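You operate a simulated robot arm through the tools that you are given. There is no shell and no other tool.

You are at the controls of a simulated two-armed robot. One attempt, no reset.

TASK
Take the shop cloth from the top of the tall carton and hang it over the handle of the pins drawer.

Only the result counts: the job must be done as asked and must still hold three seconds after the hand-in. Knocking over, shifting, dropping, spilling or breaking anything else fails it. Flat cloth is picked up by pressing the open fingertips on it (5 to 10 N) and closing them slowly along it; thin cloth reads only 2 to 8 mm in the jaws.

THE ROBOT
Two 7-joint arms with two-finger parallel grippers on one trunk, on a base that moves. Base frame: it is fixed to the floor where the robot stands at the start and does not move with it; the origin is under the middle of the robot, x ahead of it, y to its left, z up; the surface under the hand at the start is at about z = 560. Readings come in mm, degrees, newtons and seconds.
The left shoulder is at the start at [60, 144, 776], the right one opposite. With the tool pointing down near the work surface each hand reaches from about 320 to 740 mm from the robot's upright axis, wherever it stands, measured 20 degrees to its own side. Payload 1.57 kg a hand.
The tool frame of a hand sits at the grasp point between the pads (the TCP): z along the fingers, y along the line on which they close. The tips reach 30 mm beyond it. Largest opening 110 mm; finger width 24, thickness 12; the body of the gripper, 48 by 112 mm, starts 78 mm behind the TCP.
Orientation is that of the tool frame in the base frame, as a unit quaternion [x, y, z, w]. With the fingers straight down and closing along the base's y, the tool's x points along the base's -x, its y along +y and its z along -z.

THE INTERFACE
- The arms move only by the tool step_arm. It takes "left_series", "right_series" or both (then of equal length, played together; a hand with none holds still); each is one flat list of numbers, 7 for each row, row after row: the shift along the tool's x, y, z in mm, then the turn, a rotation vector about the tool's x, y, z in rad, then the finger opening in mm, from 0 to 110. In form: [tx, ty, tz, rx, ry, rz, hand, tx, ty, tz, rx, ry, rz, hand, ...]. A call has 1 to 20 rows; each row is the pose to reach, as a shift and turn from the pose commanded when the call began, along the tool's axes at that moment. Rows are played at 5 a second. More than 50 mm and 8.6 degrees between two rows, or a gripper value outside its range, and nothing of the call is played. Where a pose cannot be reached the arm comes as near as it can. A force on the tool above 40 N (or 10 N above the force at the start of the call, whichever is more), or a blocked arm, ends the call early, and 0.2 s more pass. Each finger travels about 45 mm/s and halts on what it meets, pressing with about 29 N; the grip force reading is that of the motor and also rises with nothing between the fingers. The clock runs only during rows and for 0.2 s after the last one: add rows that repeat a pose to give the fingers time. It gives the time, the measured TCP pose, the force on the tool (base axes), the opening and the grip force at its end, in the units of the frame above (readings bear some noise), with the torque about the TCP (base axes, N m) and any sound that the robot's microphone picked up.
- Cameras (640 x 400 px; columns grow to the right, rows downward): "scene" is now at [23.6, 40.7, 1371.5]; the picture's right is [0.60, -0.80, 0.00], its down [-0.67, -0.51, -0.53] and it looks along [0.43, 0.32, -0.85] (base axes); focal length 289 px, centre (320, 200). "left" rides on the left gripper at [70, -16, -141] in its tool frame; the picture's right is [0.23, 0.97, 0.00], its down [-0.86, 0.20, -0.48] and it looks along [-0.47, 0.11, 0.88] (tool axes); focal length 222 px, centre (320, 200). "right" rides on the right gripper at [70, 16, -141] in its tool frame; the picture's right is [-0.23, 0.97, 0.00], its down [-0.86, -0.20, -0.48] and it looks along [-0.47, -0.11, 0.88] (tool axes); focal length 222 px, centre (320, 200). There is no depth. A picture from a camera that has moved, and an enlarged one, comes with that camera's place and axes in the base frame and with its lens.
- camera(camera): a new picture of that camera. No time passes.
- lift_body(by): slides the trunk up (or, below 0, down) by that many mm; the arms and the scene camera ride with it, the base frame stays. It gives what a move gives, with no picture.
- roll_base(legs): drives the robot by 1 to 6 legs, each [ahead, left, turn to the left] in mm, mm and degrees, along the robot's own axes; the way and the turn of a leg run together, so that a leg with both is an arc; at most 1500 mm and 180 degrees a leg. The arms and the cameras ride along, it lands a little off, and it stops where it bumps. It gives what a move gives.
- head_to(pan, tilt): turns the head with the scene camera to pan (to the left, within 86 degrees either way) and tilt (down, from -29 to 69), counted from straight ahead of the robot. It gives what a move gives.
- close_up(camera, box): a new picture of the part [left, top, right, bottom] of that camera's present view, enlarged. No time passes.
- hand_in(): hands the job in; it is judged then, once.

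Places have to be worked out from the pictures, the camera data and where the tool is seen. Open the grippers and draw the arms clear of the work before you hand the job in, unless the task says otherwise.

The tools are called as a command line: name --argument value ..., lists and objects as JSON in quotes. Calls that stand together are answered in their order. step_arm: Moves the arms, as the interface text tells. Its arguments: {"type":"object","properties":{"left_series":{"type":"array","items":{"type":"number"}},"right_series":{"type":"array","items":{"type":"number"}}},"required":[]} The other tools are called the same way: lift_body (by) moves the trunk up or down; roll_base (legs) drives the base; head_to (pan, tilt) turns the head that bears the scene camera; camera (camera) takes a picture; close_up (camera, box) takes an enlarged picture of a part of a camera's view; hand_in () hands the job in.

At the start:

```text
clock: 0.0
left_position: [311.8, 442.3, 876.2]
left_orientation: [0.0, 1.0, -0.001, 0.0]
left_contact_force: [0.2, 0.2, -0.2]
left_ft_torque: [0.0, 0.02, -0.01]
left_width: 109.9
left_grip_force: 0.0
right_position: [460.4, 20.8, 854.0]
right_orientation: [0.0, 1.0, 0.001, 0.0]
right_contact_force: [-0.3, -0.6, -0.8]
right_ft_torque: [0.0, 0.0, 0.03]
right_width: 110.0
right_grip_force: 0.0
trunk travel left (down, up): [-375.0, 215.0]
robot x, y, heading: [-4.8, 3.1, 0.0]
head pan, tilt (commanded): [37.1, 57.8]
```

scene: 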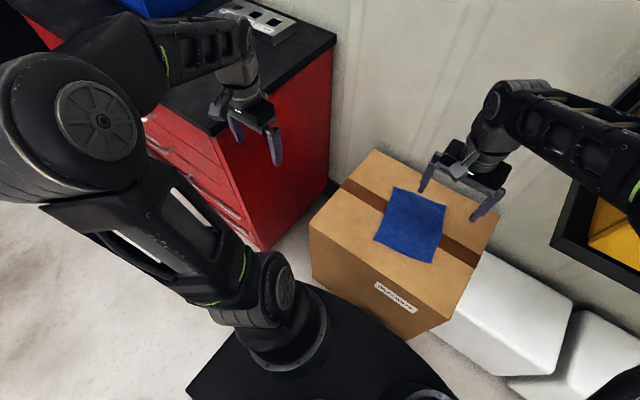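
right: 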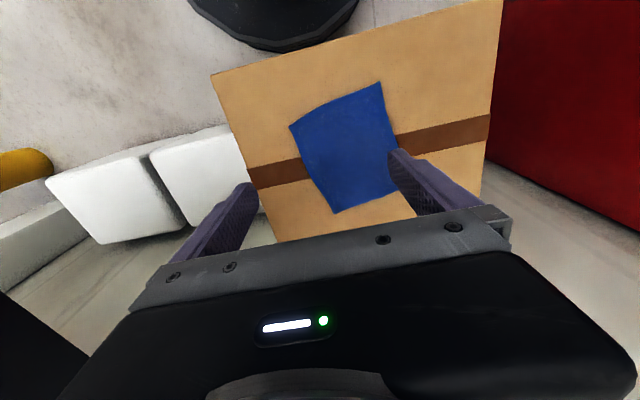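
left: 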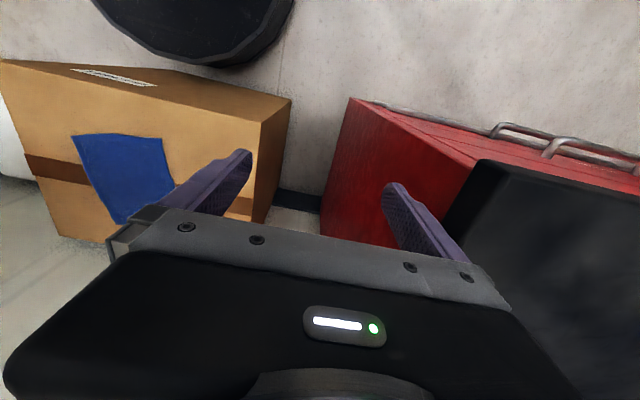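

I'll start by looking more closely at the cloth and at the red drawer cabinet to find the labels and the handles.

close_up --camera "scene" --box '[300, 140, 520, 340]'

close_up --camera "scene" --box '[120, 0, 340, 260]'

close_up --camera "left" --box '[320, 60, 640, 260]'

```text
2.00 times, centred on (410, 240) of scene
camera zoom: at [23.6, 40.7, 1371.5], right [0.6, -0.8, 0.0], down [-0.67, -0.51, -0.53], along [0.43, 0.32, -0.85], focal length 578 px, centre (140, 120)
```

zoom: 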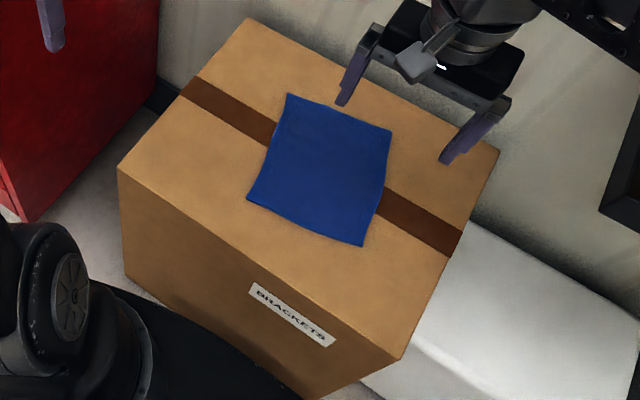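

```text
1.54 times, centred on (230, 130) of scene
camera zoom: at [23.6, 40.7, 1371.5], right [0.6, -0.8, 0.0], down [-0.67, -0.51, -0.53], along [0.43, 0.32, -0.85], focal length 445 px, centre (458, 308)
```

zoom: 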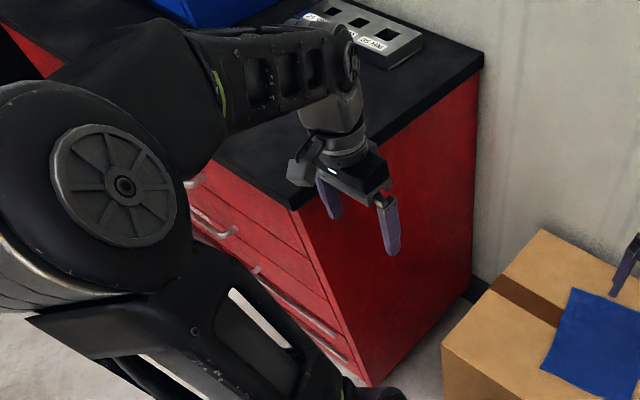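

```text
2.00 times, centred on (480, 160) of left
camera zoom: at [242.3, 425.3, 1017.2], right [-0.23, 0.97, 0.0], down [0.86, 0.2, 0.48], along [0.47, 0.11, -0.88], focal length 444 px, centre (0, 280)
```

zoom: 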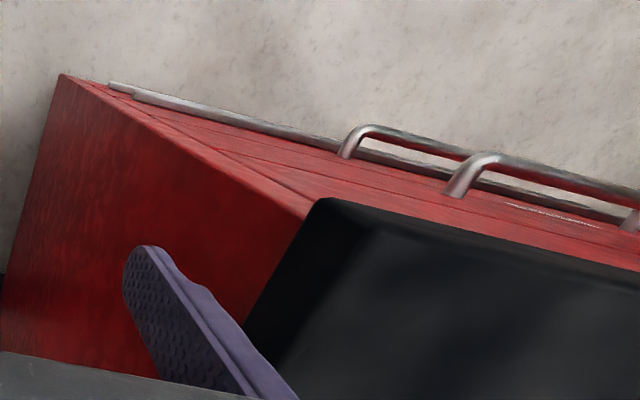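

The cabinet's drawer front faces back toward -x, to the robot's left. I'll pan the head left to read the labels.

head_to --pan 75 --tilt 50

camera --camera "scene"

```text
clock: 1.0
left_position: [312.0, 442.3, 876.2]
left_orientation: [-0.001, 1.0, 0.0, 0.0]
left_contact_force: [-0.1, 0.1, 0.4]
left_ft_torque: [0.04, 0.02, 0.02]
left_width: 110.0
left_grip_force: 0.1
right_position: [460.1, 21.0, 854.1]
right_orientation: [0.0, 1.0, 0.0, 0.0]
right_contact_force: [-0.2, 1.3, -0.2]
right_ft_torque: [0.01, 0.0, -0.01]
right_width: 110.0
right_grip_force: 0.1
trunk travel left (down, up): [-375.0, 215.0]
robot x, y, heading: [-2.2, -1.0, -0.2]
head pan, tilt (commanded): [75.0, 50.0]
```

```text
taken
camera scene: at [-11.5, 73.3, 1381.4], right [0.97, -0.26, 0.0], down [-0.2, -0.74, -0.64], along [0.17, 0.62, -0.77], focal length 289 px, centre (320, 200)
```

scene: 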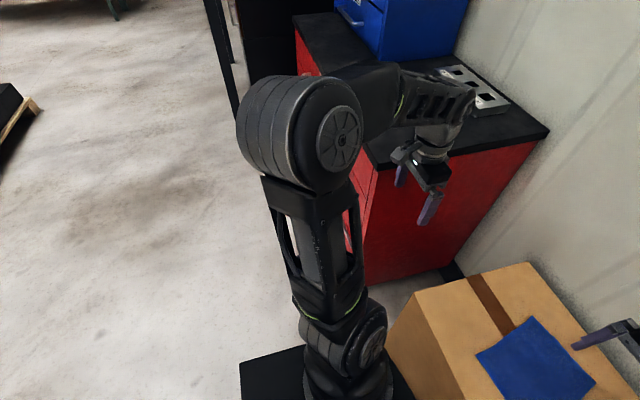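

There's a blue chest on the cabinet too, with its own handle. I'll zoom in there and then look with less tilt.

close_up --camera "scene" --box '[280, 0, 560, 160]'

head_to --pan 70 --tilt 25

camera --camera "scene"

```text
2.29 times, centred on (420, 80) of scene
camera zoom: at [-11.5, 73.3, 1381.4], right [0.97, -0.26, 0.0], down [-0.2, -0.74, -0.64], along [0.17, 0.62, -0.77], focal length 661 px, centre (91, 474)
```

zoom: 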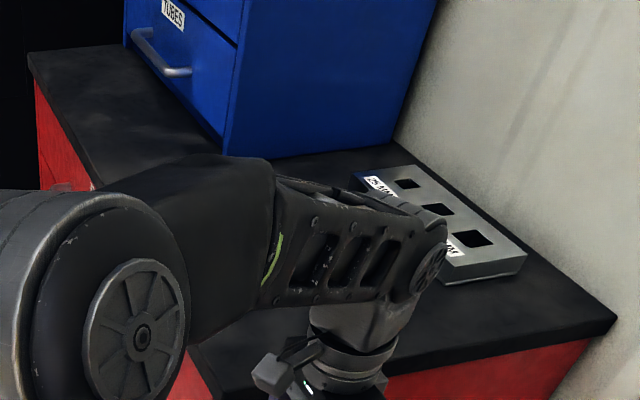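

```text
clock: 1.9
left_position: [311.7, 442.7, 874.8]
left_orientation: [0.0, 1.0, 0.001, 0.0]
left_contact_force: [-0.4, 0.3, -0.2]
left_ft_torque: [-0.01, -0.02, -0.02]
left_width: 109.9
left_grip_force: 0.0
right_position: [460.9, 21.0, 856.1]
right_orientation: [-0.001, 1.0, 0.001, 0.0]
right_contact_force: [0.1, -0.3, -0.2]
right_ft_torque: [0.0, -0.03, -0.01]
right_width: 110.1
right_grip_force: 0.0
trunk travel left (down, up): [-375.0, 215.0]
robot x, y, heading: [1.1, 0.3, 0.2]
head pan, tilt (commanded): [70.0, 25.0]
```

```text
taken
camera scene: at [0.0, 85.6, 1418.8], right [0.94, -0.34, 0.0], down [-0.14, -0.4, -0.91], along [0.31, 0.85, -0.42], focal length 289 px, centre (320, 200)
```

scene: 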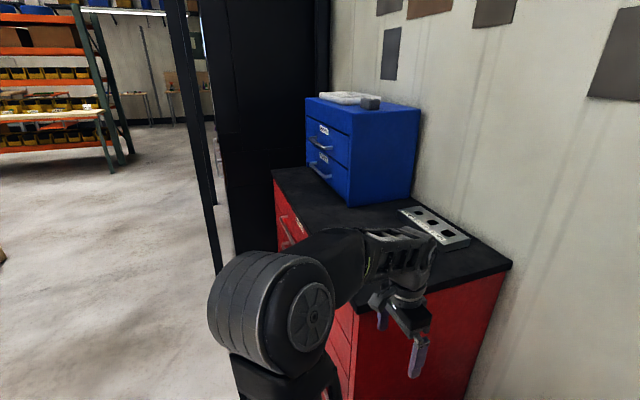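

close_up --camera "scene" --box '[260, 80, 430, 220]'

close_up --camera "scene" --box '[300, 115, 370, 175]'

close_up --camera "left" --box '[480, 110, 640, 210]'

```text
2.86 times, centred on (345, 150) of scene
camera zoom: at [0.0, 85.6, 1418.8], right [0.94, -0.34, 0.0], down [-0.14, -0.4, -0.91], along [0.31, 0.85, -0.42], focal length 826 px, centre (249, 343)
```

zoom: 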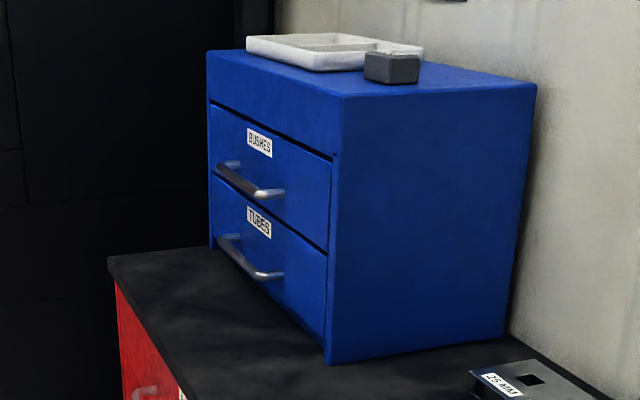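

```text
6.67 times, centred on (335, 145) of scene
camera zoom: at [0.0, 85.6, 1418.8], right [0.94, -0.34, 0.0], down [-0.14, -0.4, -0.91], along [0.31, 0.85, -0.42], focal length 1927 px, centre (220, 567)
```

zoom: 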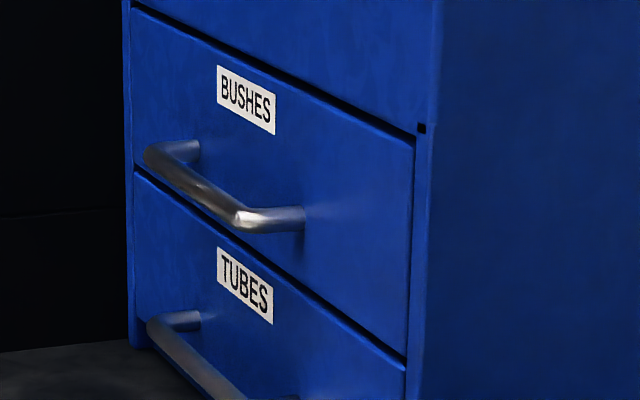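

```text
4.00 times, centred on (560, 160) of left
camera zoom: at [242.3, 425.3, 1017.2], right [-0.23, 0.97, 0.0], down [0.86, 0.2, 0.48], along [0.47, 0.11, -0.88], focal length 888 px, centre (-640, 360)
```

zoom: 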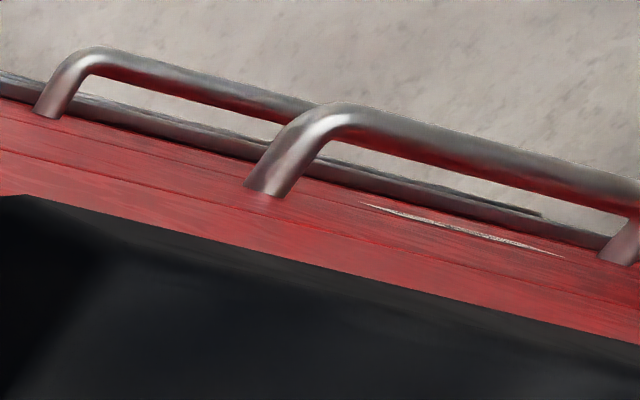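

The blue chest has only BUSHES and TUBES, so PINS must be one of the red drawers, whose front plane I put at x≈265. The carton top is at z≈560 and the cloth is roughly 175 x 214 mm with its near edge running from (455,-41) to (419,133). I'll bring the right hand over the middle of that edge and turn it to line up with it.

step_arm --right_series '[-1, 8, 38, 0, 0, -0.06, 90, -2, 16, 77, 0, 0, -0.12, 70, -3, 24, 116, 0, 0, -0.17, 60, -3.6, 31.7, 154, 0, 0, -0.204, 56, -3.6, 31.7, 154, 0, 0, -0.204, 56, -3.6, 31.7, 154, 0, 0, -0.204, 56]'

camera --camera "right"

head_to --pan 20 --tilt 55

camera --camera "scene"

```text
clock: 3.3
left_position: [309.9, 442.8, 876.3]
left_orientation: [0.0, 1.0, 0.001, 0.0]
left_contact_force: [0.2, 0.2, 0.6]
left_ft_torque: [0.02, 0.01, 0.0]
left_width: 109.8
left_grip_force: 0.0
right_position: [465.5, 54.1, 700.1]
right_orientation: [-0.103, 0.995, 0.0, 0.0]
right_contact_force: [0.1, -0.3, 0.2]
right_ft_torque: [-0.03, -0.01, 0.0]
right_width: 56.1
right_grip_force: 0.1
trunk travel left (down, up): [-375.0, 215.0]
robot x, y, heading: [3.0, -0.7, 0.2]
head pan, tilt (commanded): [70.0, 25.0]
```

```text
taken
camera right: at [394.5, 55.8, 841.6], right [0.03, 1.0, 0.0], down [0.88, -0.02, 0.48], along [0.48, -0.01, -0.88], focal length 222 px, centre (320, 200)
```

right: 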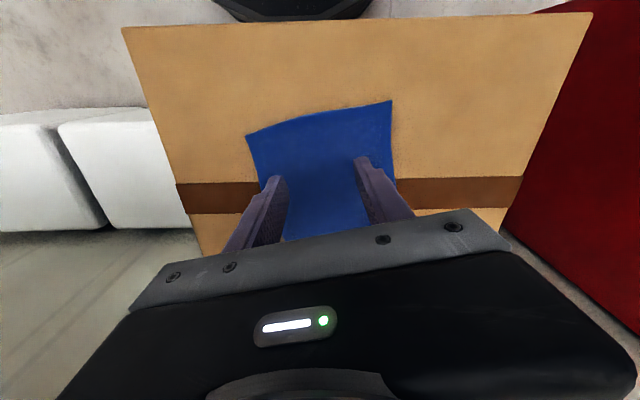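

```text
clock: 4.5
left_position: [310.3, 441.7, 876.0]
left_orientation: [0.001, 1.0, 0.0, 0.0]
left_contact_force: [0.4, -0.2, -0.3]
left_ft_torque: [0.0, -0.02, 0.0]
left_width: 110.0
left_grip_force: 0.1
right_position: [466.9, 53.5, 700.2]
right_orientation: [-0.102, 0.995, 0.0, 0.0]
right_contact_force: [-0.5, -0.7, -0.2]
right_ft_torque: [0.02, 0.03, 0.02]
right_width: 56.1
right_grip_force: 0.1
trunk travel left (down, up): [-375.0, 215.0]
robot x, y, heading: [-4.6, -3.1, 0.1]
head pan, tilt (commanded): [20.0, 55.0]
```

```text
taken
camera scene: at [36.3, 23.7, 1375.0], right [0.34, -0.94, 0.0], down [-0.77, -0.28, -0.57], along [0.54, 0.2, -0.82], focal length 289 px, centre (320, 200)
```

scene: 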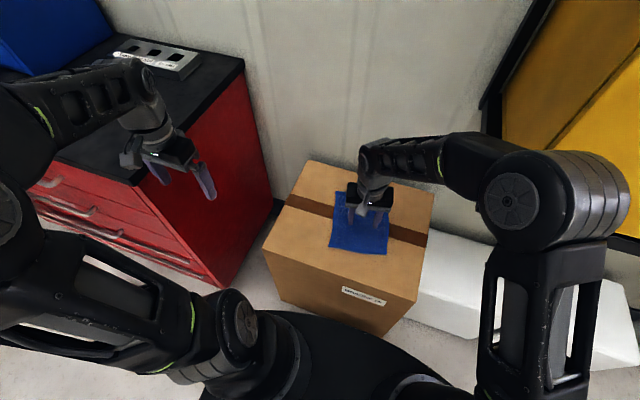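

The near cloth edge runs (454,-36) to (418,138), parallel to the finger line, and the TCP is centred about 29 mm inside it. I'll go down to just above the cloth.

step_arm --right_series '[0, 0, 40, 0, 0, 0, 56, 0, 0, 75, 0, 0, 0, 56, 0, 0, 96, 0, 0, 0, 56, 0, 0, 96, 0, 0, 0, 56, 0, 0, 96, 0, 0, 0, 56]'

camera --camera "right"

close_up --camera "scene" --box '[300, 150, 460, 270]'

```text
clock: 5.7
left_position: [312.1, 442.8, 877.1]
left_orientation: [0.0, 1.0, 0.0, 0.0]
left_contact_force: [-1.1, 0.3, 0.3]
left_ft_torque: [0.04, 0.02, -0.02]
left_width: 109.7
left_grip_force: 0.1
right_position: [464.4, 52.3, 604.8]
right_orientation: [-0.102, 0.995, 0.0, 0.0]
right_contact_force: [0.6, -0.3, -0.2]
right_ft_torque: [0.03, 0.0, 0.03]
right_width: 56.0
right_grip_force: 0.1
trunk travel left (down, up): [-375.0, 215.0]
robot x, y, heading: [0.8, 1.3, -0.1]
head pan, tilt (commanded): [20.0, 55.0]
```

```text
taken
camera right: at [393.4, 55.3, 745.4], right [0.03, 1.0, 0.0], down [0.88, -0.02, 0.48], along [0.48, -0.01, -0.88], focal length 222 px, centre (320, 200)
```

right: 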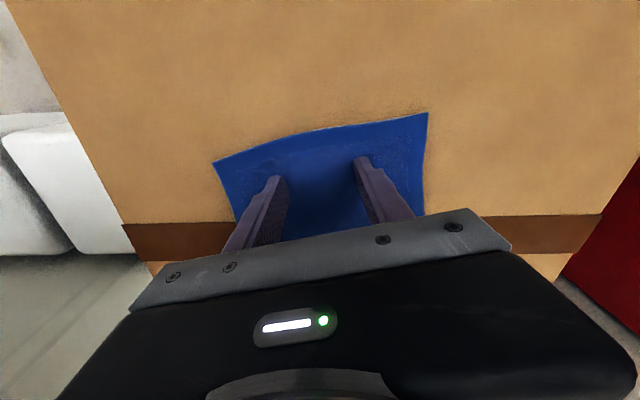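

```text
3.33 times, centred on (380, 210) of scene
camera zoom: at [36.2, 23.6, 1374.9], right [0.34, -0.94, 0.0], down [-0.77, -0.28, -0.57], along [0.54, 0.2, -0.82], focal length 964 px, centre (120, 167)
```

zoom: 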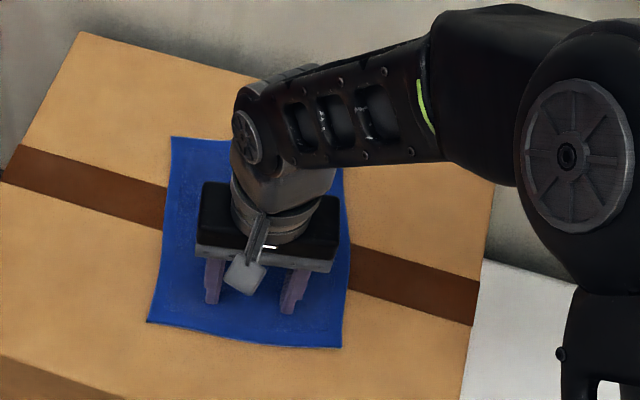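

The tips are about 14 mm above the surface. I'll lower slowly and watch for the contact force.

step_arm --right_series '[0, 0, 3, 0, 0, 0, 56, 0, 0, 6, 0, 0, 0, 56, 0, 0, 9, 0, 0, 0, 56, 0, 0, 11, 0, 0, 0, 56, 0, 0, 11, 0, 0, 0, 56]'

```text
clock: 6.9
left_position: [311.5, 441.4, 876.2]
left_orientation: [0.0, 1.0, -0.001, 0.0]
left_contact_force: [-0.2, -0.6, -0.6]
left_ft_torque: [-0.02, 0.03, 0.01]
left_width: 109.9
left_grip_force: 0.1
right_position: [467.0, 51.7, 595.1]
right_orientation: [-0.102, 0.995, 0.0, 0.001]
right_contact_force: [0.0, -0.4, 3.3]
right_ft_torque: [-0.05, -0.03, 0.01]
right_width: 56.0
right_grip_force: 0.0
trunk travel left (down, up): [-375.0, 215.0]
robot x, y, heading: [1.1, 4.1, -0.0]
head pan, tilt (commanded): [20.0, 55.0]
```

Contact has begun at about 3.3 N with the TCP at z≈594. I'll press 1 mm more at a time and check the force.

step_arm --right_series '[0, 0, 1, 0, 0, 0, 56, 0, 0, 1.5, 0, 0, 0, 56, 0, 0, 1.5, 0, 0, 0, 56]'

```text
clock: 7.7
left_position: [309.6, 441.8, 876.1]
left_orientation: [0.0, 1.0, 0.001, 0.0]
left_contact_force: [-0.5, 0.1, -0.4]
left_ft_torque: [0.02, 0.0, 0.0]
left_width: 109.9
left_grip_force: 0.1
right_position: [464.4, 51.2, 592.9]
right_orientation: [-0.102, 0.995, 0.0, 0.001]
right_contact_force: [-0.4, -0.5, 14.0]
right_ft_torque: [-0.03, 0.0, 0.01]
right_width: 55.9
right_grip_force: 0.1
trunk travel left (down, up): [-375.0, 215.0]
robot x, y, heading: [2.8, -1.3, 0.1]
head pan, tilt (commanded): [20.0, 55.0]
```

14 N is a bit high (about 7 N/mm), so I'll back off 0.8 mm and then close slowly.

step_arm --right_series '[0, 0, -0.8, 0, 0, 0, 56, 0, 0, -0.8, 0, 0, 0, 53, 0, 0, -0.8, 0, 0, 0, 50, 0, 0, -0.8, 0, 0, 0, 47, 0, 0, -0.8, 0, 0, 0, 44, 0, 0, -0.8, 0, 0, 0, 41, 0, 0, -0.8, 0, 0, 0, 38, 0, 0, -0.8, 0, 0, 0, 35, 0, 0, -0.8, 0, 0, 0, 32]'

camera --camera "right"

close_up --camera "scene" --box '[300, 150, 460, 270]'

```text
clock: 9.7
left_position: [310.9, 441.5, 876.7]
left_orientation: [0.0, 1.0, -0.001, -0.001]
left_contact_force: [-0.1, 0.4, 1.4]
left_ft_torque: [0.04, 0.02, 0.01]
left_width: 110.2
left_grip_force: 0.1
right_position: [464.1, 51.3, 593.2]
right_orientation: [-0.102, 0.995, 0.0, 0.001]
right_contact_force: [-0.4, 0.3, 9.0]
right_ft_torque: [0.02, -0.02, -0.01]
right_width: 33.0
right_grip_force: 0.8
trunk travel left (down, up): [-375.0, 215.0]
robot x, y, heading: [1.4, -1.3, 0.3]
head pan, tilt (commanded): [20.0, 55.0]
```

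```text
taken
camera right: at [392.8, 54.4, 734.4], right [0.03, 1.0, 0.0], down [0.88, -0.02, 0.48], along [0.48, -0.01, -0.88], focal length 222 px, centre (320, 200)
```

right: 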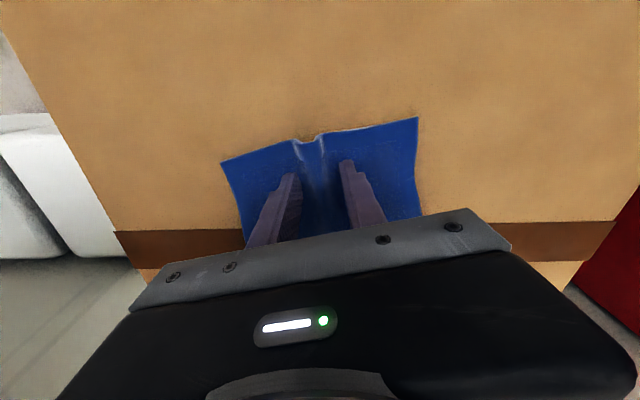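

```text
3.33 times, centred on (380, 210) of scene
camera zoom: at [35.7, 23.6, 1375.0], right [0.34, -0.94, 0.0], down [-0.77, -0.28, -0.57], along [0.54, 0.2, -0.82], focal length 964 px, centre (120, 167)
```

zoom: 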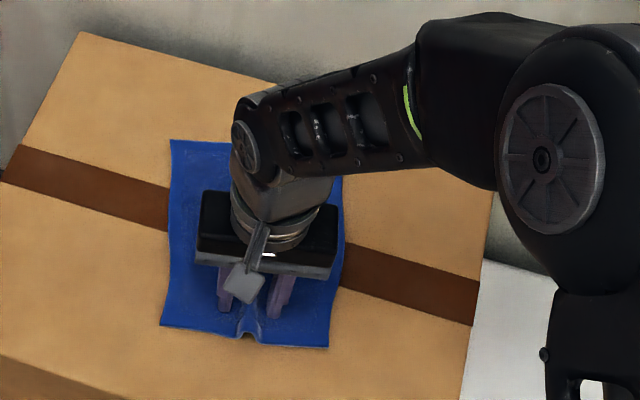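

The cloth is bunching up between the fingers as hoped, at 9 N. I'll keep closing slowly to a pinch.

step_arm --right_series '[0, 0, 0, 0, 0, 0, 30, 0, 0, 0, 0, 0, 0, 27, 0, 0, 0, 0, 0, 0, 24, 0, 0, 0, 0, 0, 0, 21, 0, 0, 0, 0, 0, 0, 18, 0, 0, 0, 0, 0, 0, 15, 0, 0, 0, 0, 0, 0, 12, 0, 0, 0, 0, 0, 0, 9, 0, 0, 0, 0, 0, 0, 6, 0, 0, 0, 0, 0, 0, 3, 0, 0, 0, 0, 0, 0, 0, 0, 0, 0, 0, 0, 0, 0, 0, 0, 0, 0, 0, 0, 0]'

camera --camera "right"

```text
clock: 12.5
left_position: [311.1, 442.3, 876.4]
left_orientation: [-0.001, 1.0, 0.0, 0.0]
left_contact_force: [0.1, -0.1, -0.1]
left_ft_torque: [-0.01, 0.02, 0.01]
left_width: 110.0
left_grip_force: 0.0
right_position: [465.0, 51.9, 593.3]
right_orientation: [-0.102, 0.995, 0.0, 0.0]
right_contact_force: [0.3, 0.9, 8.7]
right_ft_torque: [-0.01, 0.03, -0.01]
right_width: 5.5
right_grip_force: 25.4
trunk travel left (down, up): [-375.0, 215.0]
robot x, y, heading: [-0.2, -1.8, -0.1]
head pan, tilt (commanded): [20.0, 55.0]
```

```text
taken
camera right: at [392.8, 54.5, 734.4], right [0.03, 1.0, 0.0], down [0.88, -0.02, 0.48], along [0.48, -0.01, -0.88], focal length 222 px, centre (320, 200)
```

right: 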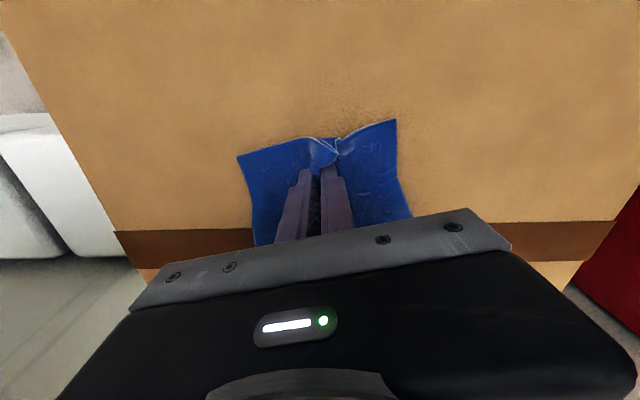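

The width is 5.5 mm at 25 N, so cloth is held. Next I lift straight up 40 mm at a gentle pace.

step_arm --right_series '[0, 0, -8, 0, 0, 0, 0, 0, 0, -20, 0, 0, 0, 0, 0, 0, -40, 0, 0, 0, 0, 0, 0, -65, 0, 0, 0, 0, 0, 0, -90, 0, 0, 0, 0, 0, 0, -115, 0, 0, 0, 0, 0, 0, -140, 0, 0, 0, 0, 0, 0, -165, 0, 0, 0, 0, 0, 0, -190, 0, 0, 0, 0, 0, 0, -215, 0, 0, 0, 0, 0, 0, -240, 0, 0, 0, 0, 0, 0, -260, 0, 0, 0, 0, 0, 0, -260, 0, 0, 0, 0]'

camera --camera "right"

camera --camera "scene"

```text
clock: 15.3
left_position: [311.3, 442.6, 876.2]
left_orientation: [0.0, 1.0, -0.001, 0.0]
left_contact_force: [-0.5, 0.2, -0.6]
left_ft_torque: [-0.03, -0.01, -0.03]
left_width: 109.7
left_grip_force: 0.0
right_position: [467.7, 52.8, 853.0]
right_orientation: [-0.102, 0.995, 0.001, 0.0]
right_contact_force: [1.0, -0.2, -0.7]
right_ft_torque: [0.0, -0.02, 0.02]
right_width: 5.2
right_grip_force: 25.2
trunk travel left (down, up): [-375.0, 215.0]
robot x, y, heading: [2.6, 0.6, -0.0]
head pan, tilt (commanded): [20.0, 55.0]
```

```text
taken
camera right: at [395.4, 54.8, 993.9], right [0.02, 1.0, 0.0], down [0.88, -0.02, 0.48], along [0.48, -0.01, -0.88], focal length 222 px, centre (320, 200)
```

right: 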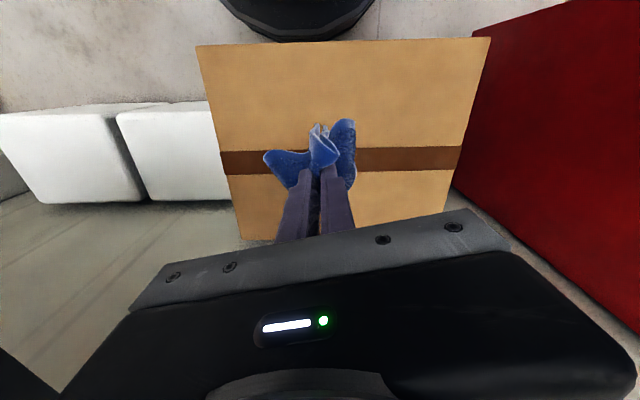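

```text
taken
camera scene: at [36.3, 23.7, 1374.9], right [0.34, -0.94, 0.0], down [-0.77, -0.28, -0.57], along [0.54, 0.2, -0.82], focal length 289 px, centre (320, 200)
```

scene: 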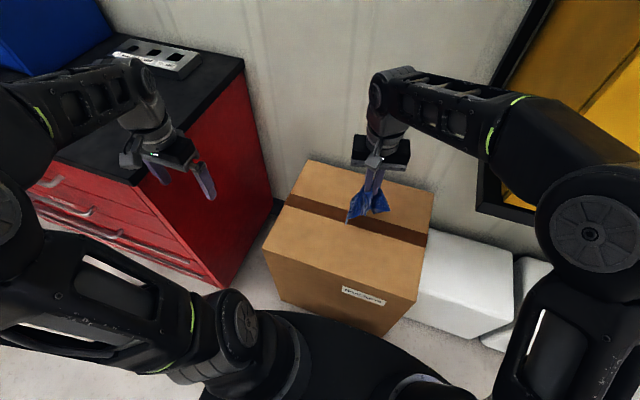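

The cloth is hanging from the right hand. Before backing away I'll look to both sides for obstacles.

head_to --pan -86 --tilt 30

camera --camera "scene"

head_to --pan 86 --tilt 35

camera --camera "scene"

```text
clock: 17.1
left_position: [312.0, 442.0, 875.6]
left_orientation: [0.0, 1.0, -0.001, 0.0]
left_contact_force: [0.8, -0.2, 0.0]
left_ft_torque: [-0.02, 0.01, 0.02]
left_width: 109.9
left_grip_force: 0.1
right_position: [468.0, 52.3, 852.1]
right_orientation: [-0.103, 0.995, 0.0, 0.0]
right_contact_force: [-0.4, 0.0, -0.4]
right_ft_torque: [0.02, -0.01, -0.01]
right_width: 5.1
right_grip_force: 24.9
trunk travel left (down, up): [-375.0, 215.0]
robot x, y, heading: [-3.0, -1.9, -0.1]
head pan, tilt (commanded): [-85.9, 30.0]
```

```text
taken
camera scene: at [-25.0, -91.2, 1411.0], right [-1.0, -0.07, 0.0], down [-0.04, 0.5, -0.87], along [0.06, -0.86, -0.5], focal length 289 px, centre (320, 200)
```

scene: 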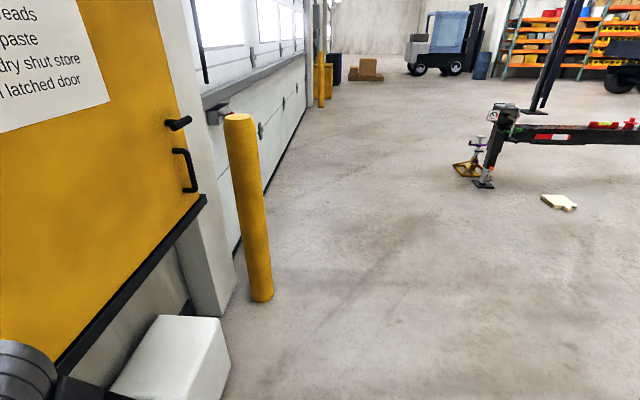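

```text
clock: 19.7
left_position: [311.4, 442.4, 876.3]
left_orientation: [0.0, 1.0, 0.0, 0.0]
left_contact_force: [0.5, -0.3, 0.3]
left_ft_torque: [-0.01, 0.01, 0.0]
left_width: 110.0
left_grip_force: 0.0
right_position: [466.5, 51.8, 853.1]
right_orientation: [-0.102, 0.995, 0.001, 0.0]
right_contact_force: [0.2, -0.8, 0.0]
right_ft_torque: [0.01, -0.03, -0.02]
right_width: 5.0
right_grip_force: 25.8
trunk travel left (down, up): [-375.0, 215.0]
robot x, y, heading: [3.3, -0.6, -0.0]
head pan, tilt (commanded): [85.9, 35.0]
```

```text
taken
camera scene: at [-25.2, 86.8, 1403.2], right [1.0, -0.07, 0.0], down [-0.04, -0.57, -0.82], along [0.06, 0.82, -0.57], focal length 289 px, centre (320, 200)
```

scene: 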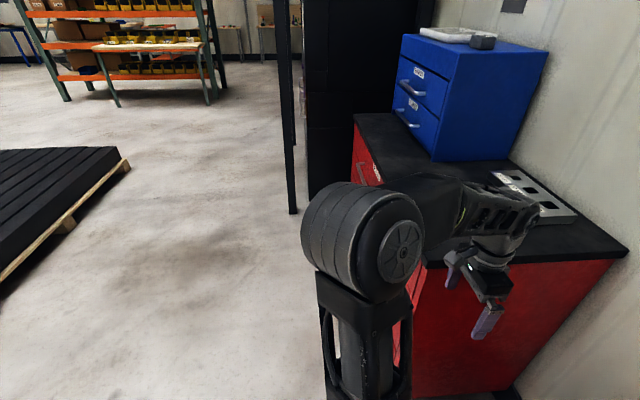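

The floor behind-left looks open, and the pallet is well back at x<-1800. I'll back off 400 mm and then shift 450 mm to the left to face the drawer front.

roll_base --legs '[[-420, 0, 0]]'

head_to --pan 60 --tilt 35

camera --camera "scene"

camera --camera "left"

```text
clock: 22.3
left_position: [-103.8, 443.2, 875.9]
left_orientation: [-0.004, 1.0, 0.0, -0.001]
left_contact_force: [1.2, -0.7, 0.0]
left_ft_torque: [-0.03, 0.02, -0.01]
left_width: 109.8
left_grip_force: 0.0
right_position: [54.2, 53.8, 852.3]
right_orientation: [-0.106, 0.994, 0.0, 0.001]
right_contact_force: [0.3, -0.6, -0.2]
right_ft_torque: [-0.04, -0.01, 0.02]
right_width: 5.2
right_grip_force: 25.5
trunk travel left (down, up): [-375.0, 215.0]
robot x, y, heading: [-409.7, -2.6, 0.6]
head pan, tilt (commanded): [85.9, 35.0]
```

```text
clock: 23.2
left_position: [-102.6, 442.7, 875.9]
left_orientation: [-0.004, 1.0, 0.0, 0.0]
left_contact_force: [0.1, -0.7, 0.0]
left_ft_torque: [-0.03, 0.01, 0.03]
left_width: 110.1
left_grip_force: 0.0
right_position: [54.2, 54.3, 852.3]
right_orientation: [-0.106, 0.994, 0.0, 0.0]
right_contact_force: [0.0, -0.2, -0.1]
right_ft_torque: [0.0, 0.02, 0.0]
right_width: 4.9
right_grip_force: 25.7
trunk travel left (down, up): [-375.0, 215.0]
robot x, y, heading: [-413.6, -2.3, 0.6]
head pan, tilt (commanded): [60.0, 35.0]
```

```text
taken
camera scene: at [-399.7, 74.1, 1403.2], right [0.87, -0.49, 0.0], down [-0.28, -0.5, -0.82], along [0.4, 0.71, -0.57], focal length 289 px, centre (320, 200)
```

scene: 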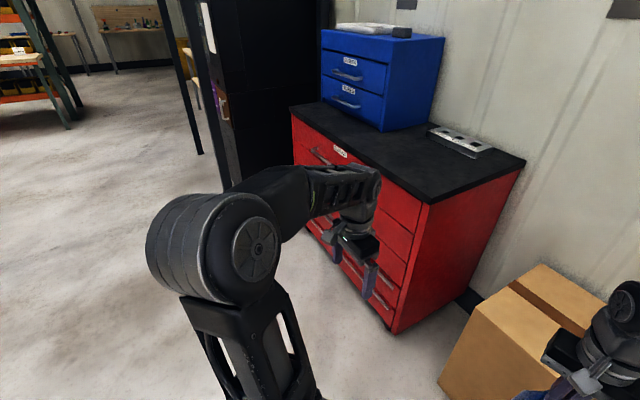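

```text
taken
camera left: at [-172.0, 425.5, 1017.1], right [-0.23, 0.97, 0.0], down [0.85, 0.2, 0.48], along [0.47, 0.11, -0.88], focal length 222 px, centre (320, 200)
```

left: 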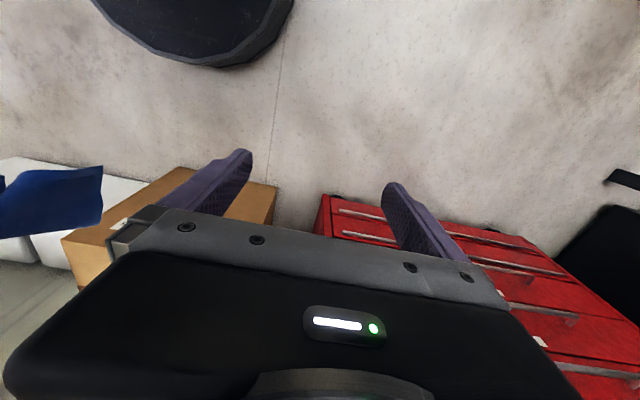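

The drawer front is now in view but the left arm blocks it. I'll shift left 450 mm along the open floor and look again.

roll_base --legs '[[0, 450, 0]]'

head_to --pan 30 --tilt 45

camera --camera "scene"

camera --camera "left"

camera --camera "right"

```text
clock: 25.9
left_position: [-111.8, 897.2, 875.1]
left_orientation: [-0.007, 1.0, 0.0, -0.001]
left_contact_force: [0.8, 0.6, -0.1]
left_ft_torque: [-0.01, 0.02, 0.03]
left_width: 109.9
left_grip_force: 0.0
right_position: [48.7, 509.3, 852.5]
right_orientation: [-0.109, 0.994, 0.0, 0.0]
right_contact_force: [0.2, -1.4, -0.3]
right_ft_torque: [0.0, 0.0, -0.04]
right_width: 5.1
right_grip_force: 25.5
trunk travel left (down, up): [-375.0, 215.0]
robot x, y, heading: [-416.8, 449.9, 0.8]
head pan, tilt (commanded): [60.0, 35.0]
```

```text
clock: 26.9
left_position: [-111.4, 897.8, 875.6]
left_orientation: [-0.007, 1.0, -0.001, 0.0]
left_contact_force: [0.8, 0.8, 0.2]
left_ft_torque: [0.03, 0.02, -0.03]
left_width: 110.1
left_grip_force: 0.1
right_position: [48.1, 509.0, 851.7]
right_orientation: [-0.108, 0.994, 0.001, 0.0]
right_contact_force: [0.6, -0.4, 0.2]
right_ft_torque: [-0.01, -0.01, -0.04]
right_width: 5.3
right_grip_force: 25.6
trunk travel left (down, up): [-375.0, 215.0]
robot x, y, heading: [-417.8, 447.1, 1.0]
head pan, tilt (commanded): [30.0, 45.0]
```

```text
taken
camera scene: at [-378.0, 490.6, 1388.4], right [0.51, -0.86, 0.0], down [-0.61, -0.36, -0.71], along [0.61, 0.36, -0.71], focal length 289 px, centre (320, 200)
```

scene: 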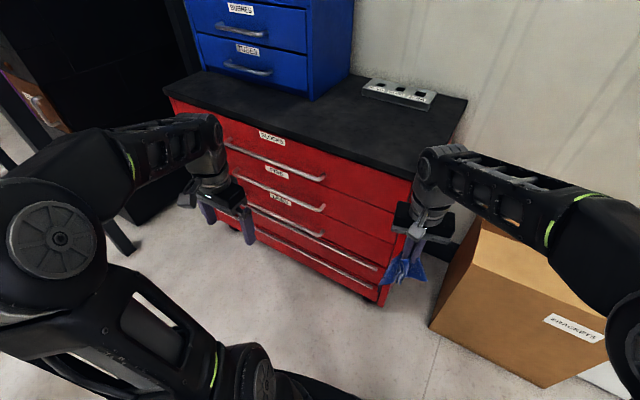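

```text
taken
camera left: at [-180.1, 879.1, 1017.1], right [-0.24, 0.97, 0.0], down [0.85, 0.21, 0.48], along [0.46, 0.12, -0.88], focal length 222 px, centre (320, 200)
```

left: 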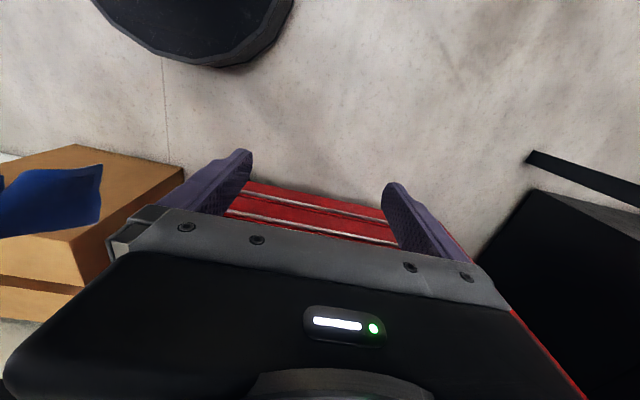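

```text
taken
camera right: at [-21.8, 510.8, 993.6], right [0.01, 1.0, 0.0], down [0.88, -0.01, 0.48], along [0.48, -0.01, -0.88], focal length 222 px, centre (320, 200)
```

right: 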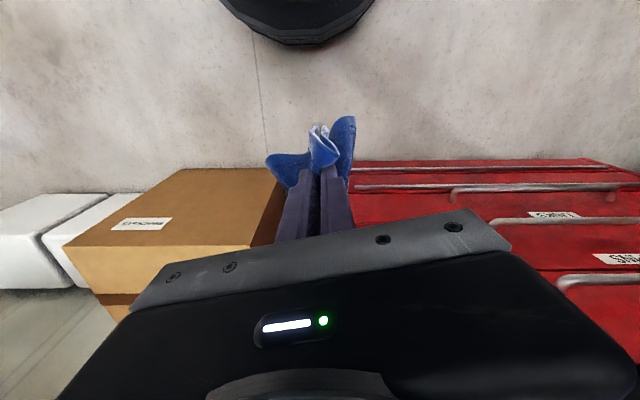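

Labels are now visible on the red drawers, so I'll zoom in to read them.

close_up --camera "scene" --box '[200, 110, 400, 310]'

close_up --camera "scene" --box '[240, 120, 340, 220]'

close_up --camera "right" --box '[440, 140, 640, 300]'

```text
2.00 times, centred on (300, 210) of scene
camera zoom: at [-378.0, 490.6, 1388.4], right [0.51, -0.86, 0.0], down [-0.61, -0.36, -0.71], along [0.61, 0.36, -0.71], focal length 578 px, centre (360, 180)
```

zoom: 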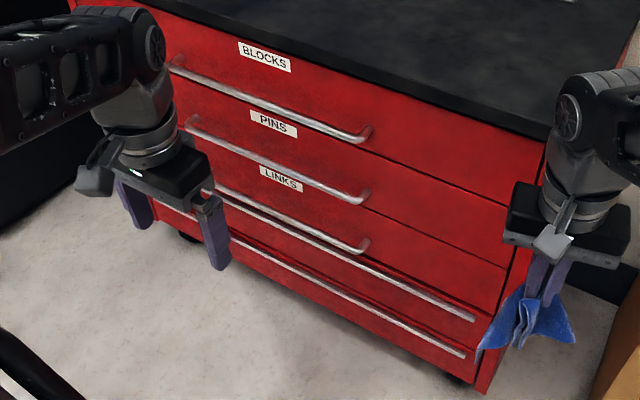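

```text
4.00 times, centred on (290, 170) of scene
camera zoom: at [-378.0, 490.6, 1388.4], right [0.51, -0.86, 0.0], down [-0.61, -0.36, -0.71], along [0.61, 0.36, -0.71], focal length 1156 px, centre (440, 320)
```

zoom: 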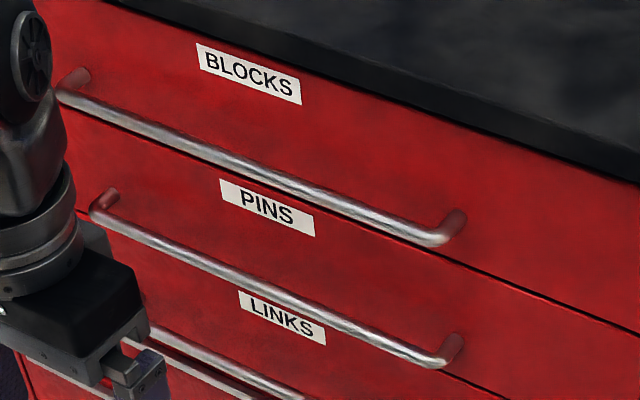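

```text
2.50 times, centred on (540, 220) of right
camera zoom: at [-21.8, 510.8, 993.6], right [0.01, 1.0, 0.0], down [0.88, -0.01, 0.48], along [0.48, -0.01, -0.88], focal length 555 px, centre (-230, 150)
```

zoom: 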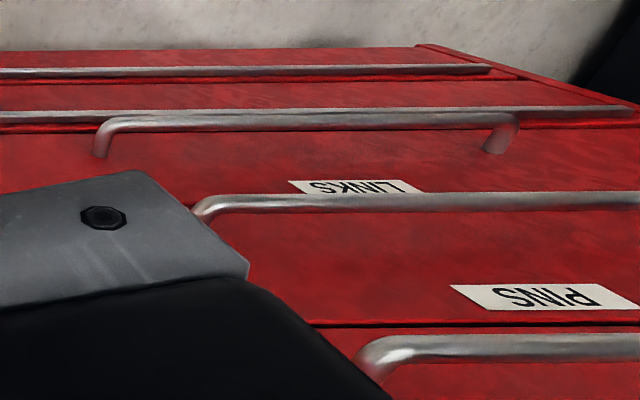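

PINS is the second drawer from the top. From the two views I put its bar at about x≈248, z≈607, running y≈867–1290, with the BLOCKS bar about 143 mm above it. I need the bar's stand-off from the drawer face, so I'll zoom in on the handle ends.

close_up --camera "scene" --box '[300, 160, 350, 220]'

close_up --camera "right" --box '[480, 190, 640, 300]'

close_up --camera "scene" --box '[210, 120, 350, 220]'

```text
6.67 times, centred on (325, 190) of scene
camera zoom: at [-378.0, 490.6, 1388.4], right [0.51, -0.86, 0.0], down [-0.61, -0.36, -0.71], along [0.61, 0.36, -0.71], focal length 1927 px, centre (287, 267)
```

zoom: 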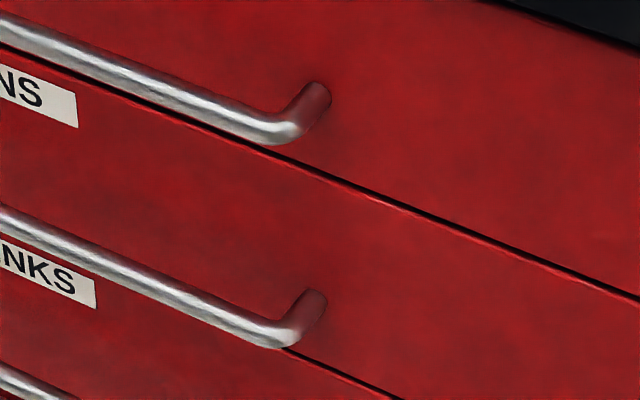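

```text
3.64 times, centred on (560, 245) of right
camera zoom: at [-21.8, 510.8, 993.6], right [0.01, 1.0, 0.0], down [0.88, -0.01, 0.48], along [0.48, -0.01, -0.88], focal length 808 px, centre (-553, 36)
```

zoom: 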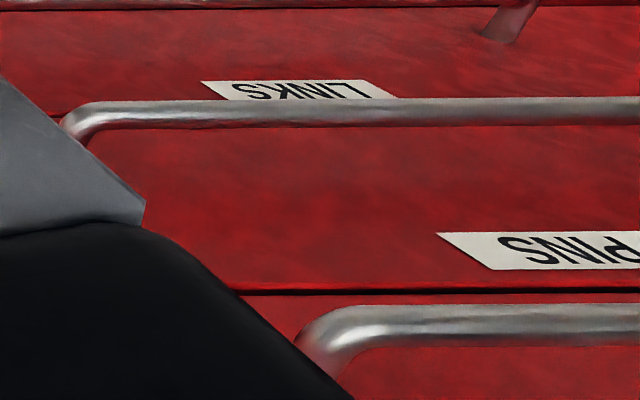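

```text
4.00 times, centred on (280, 170) of scene
camera zoom: at [-378.0, 490.6, 1388.4], right [0.51, -0.86, 0.0], down [-0.61, -0.36, -0.71], along [0.61, 0.36, -0.71], focal length 1156 px, centre (480, 320)
```

zoom: 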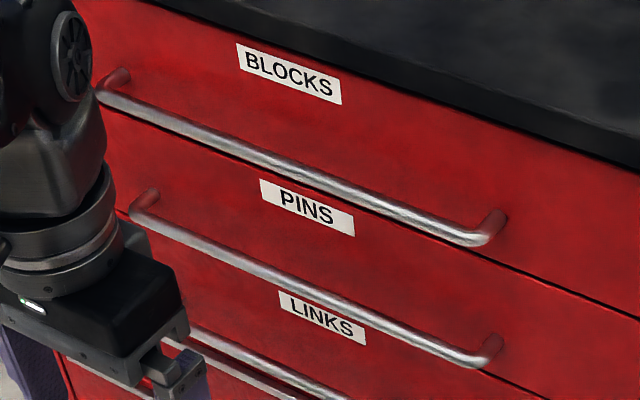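

The stand-off looks like about 35–40 mm with a bar of about 13 mm. I'll move in front of the handle, about 500 mm left and a little forward, and measure it from close by with the left wrist camera.

roll_base --legs '[[50, 500, -0.9]]'

head_to --pan 5 --tilt 50

camera --camera "scene"

camera --camera "right"

camera --camera "left"

```text
clock: 29.8
left_position: [-57.1, 1384.9, 876.2]
left_orientation: [0.001, 1.0, 0.0, 0.0]
left_contact_force: [0.5, -0.4, -0.7]
left_ft_torque: [-0.02, 0.03, 0.0]
left_width: 109.9
left_grip_force: 0.0
right_position: [97.4, 993.3, 853.0]
right_orientation: [-0.1, 0.995, -0.001, 0.0]
right_contact_force: [-0.2, 0.1, -1.2]
right_ft_torque: [0.01, -0.02, 0.0]
right_width: 5.3
right_grip_force: 25.1
trunk travel left (down, up): [-375.0, 215.0]
robot x, y, heading: [-369.4, 944.1, -0.0]
head pan, tilt (commanded): [30.0, 45.0]
```

```text
clock: 30.7
left_position: [-57.0, 1383.4, 875.9]
left_orientation: [0.002, 1.0, -0.001, 0.0]
left_contact_force: [-0.2, 0.4, 0.1]
left_ft_torque: [0.04, -0.02, -0.03]
left_width: 110.0
left_grip_force: 0.0
right_position: [96.8, 993.2, 851.7]
right_orientation: [-0.1, 0.995, -0.001, 0.0]
right_contact_force: [0.1, -0.2, 0.2]
right_ft_torque: [0.0, 0.0, -0.02]
right_width: 5.1
right_grip_force: 25.5
trunk travel left (down, up): [-375.0, 215.0]
robot x, y, heading: [-368.8, 945.8, 0.1]
head pan, tilt (commanded): [5.0, 50.0]
```

```text
taken
camera scene: at [-323.6, 947.6, 1381.4], right [0.09, -1.0, 0.0], down [-0.76, -0.07, -0.64], along [0.64, 0.05, -0.77], focal length 289 px, centre (320, 200)
```

scene: 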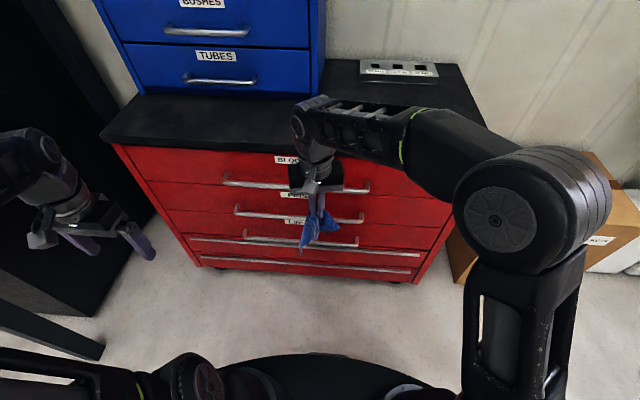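

```text
taken
camera right: at [26.7, 995.6, 993.7], right [0.03, 1.0, 0.0], down [0.88, -0.02, 0.48], along [0.48, -0.01, -0.88], focal length 222 px, centre (320, 200)
```

right: 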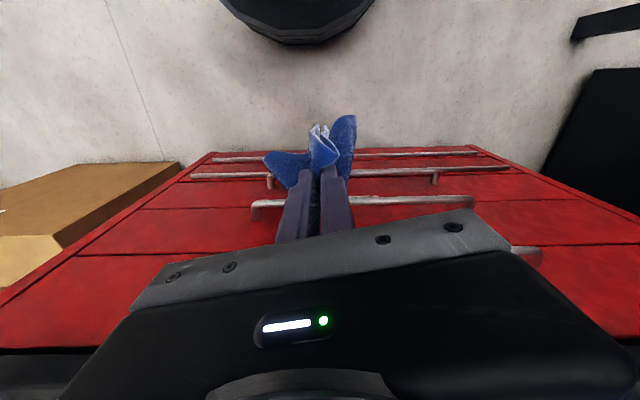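

```text
taken
camera left: at [-125.3, 1366.5, 1017.1], right [-0.22, 0.97, 0.0], down [0.86, 0.2, 0.48], along [0.47, 0.11, -0.88], focal length 222 px, centre (320, 200)
```

left: 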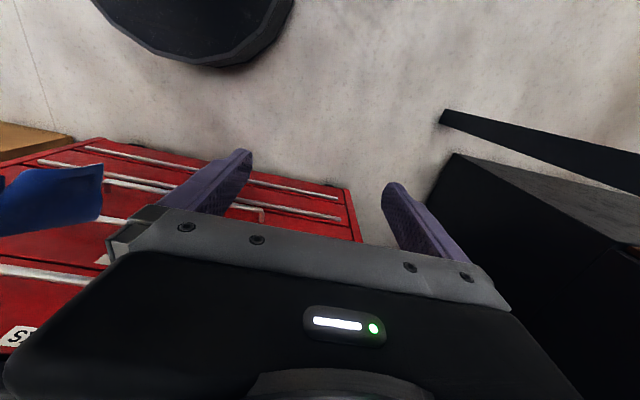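

I'll zoom the scene camera on both ends of the PINS handle from this new viewpoint.

close_up --camera "scene" --box '[220, 170, 280, 250]'

close_up --camera "scene" --box '[335, 170, 385, 250]'

close_up --camera "right" --box '[230, 140, 570, 280]'

```text
5.00 times, centred on (250, 210) of scene
camera zoom: at [-323.6, 947.6, 1381.4], right [0.09, -1.0, 0.0], down [-0.76, -0.07, -0.64], along [0.64, 0.05, -0.77], focal length 1445 px, centre (670, 150)
```

zoom: 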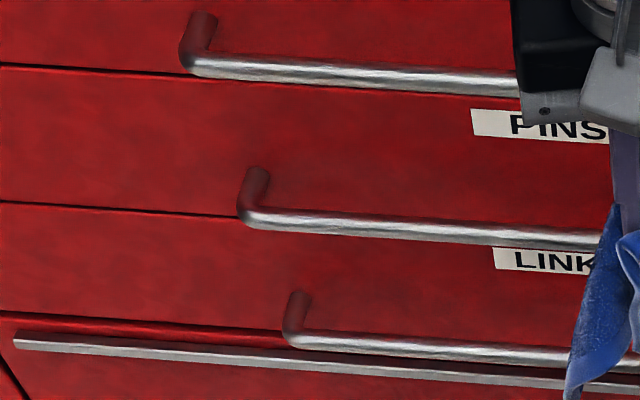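

```text
5.00 times, centred on (360, 210) of scene
camera zoom: at [-323.6, 947.6, 1381.4], right [0.09, -1.0, 0.0], down [-0.76, -0.07, -0.64], along [0.64, 0.05, -0.77], focal length 1445 px, centre (120, 150)
```

zoom: 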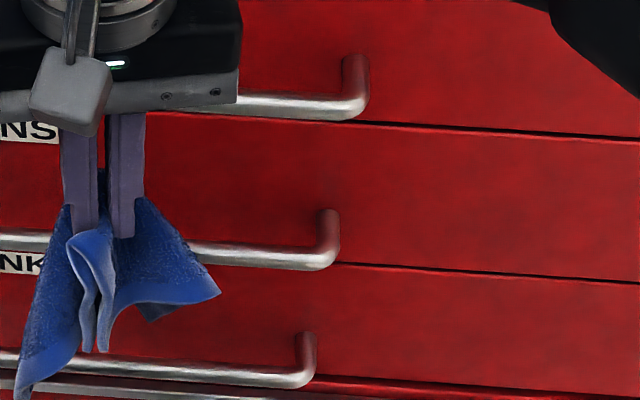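

```text
1.88 times, centred on (400, 210) of right
camera zoom: at [26.7, 995.6, 993.7], right [0.03, 1.0, 0.0], down [0.88, -0.02, 0.48], along [0.48, -0.01, -0.88], focal length 418 px, centre (169, 181)
```

zoom: 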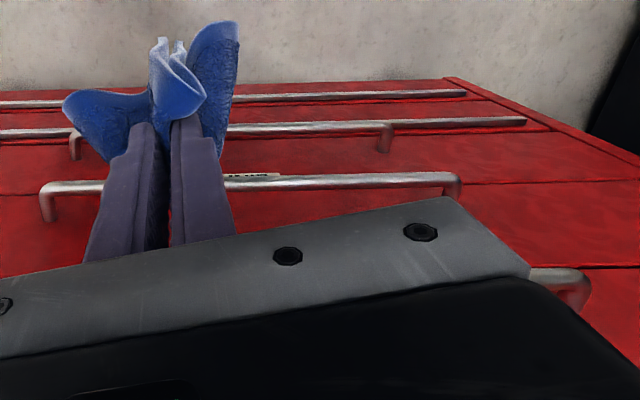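

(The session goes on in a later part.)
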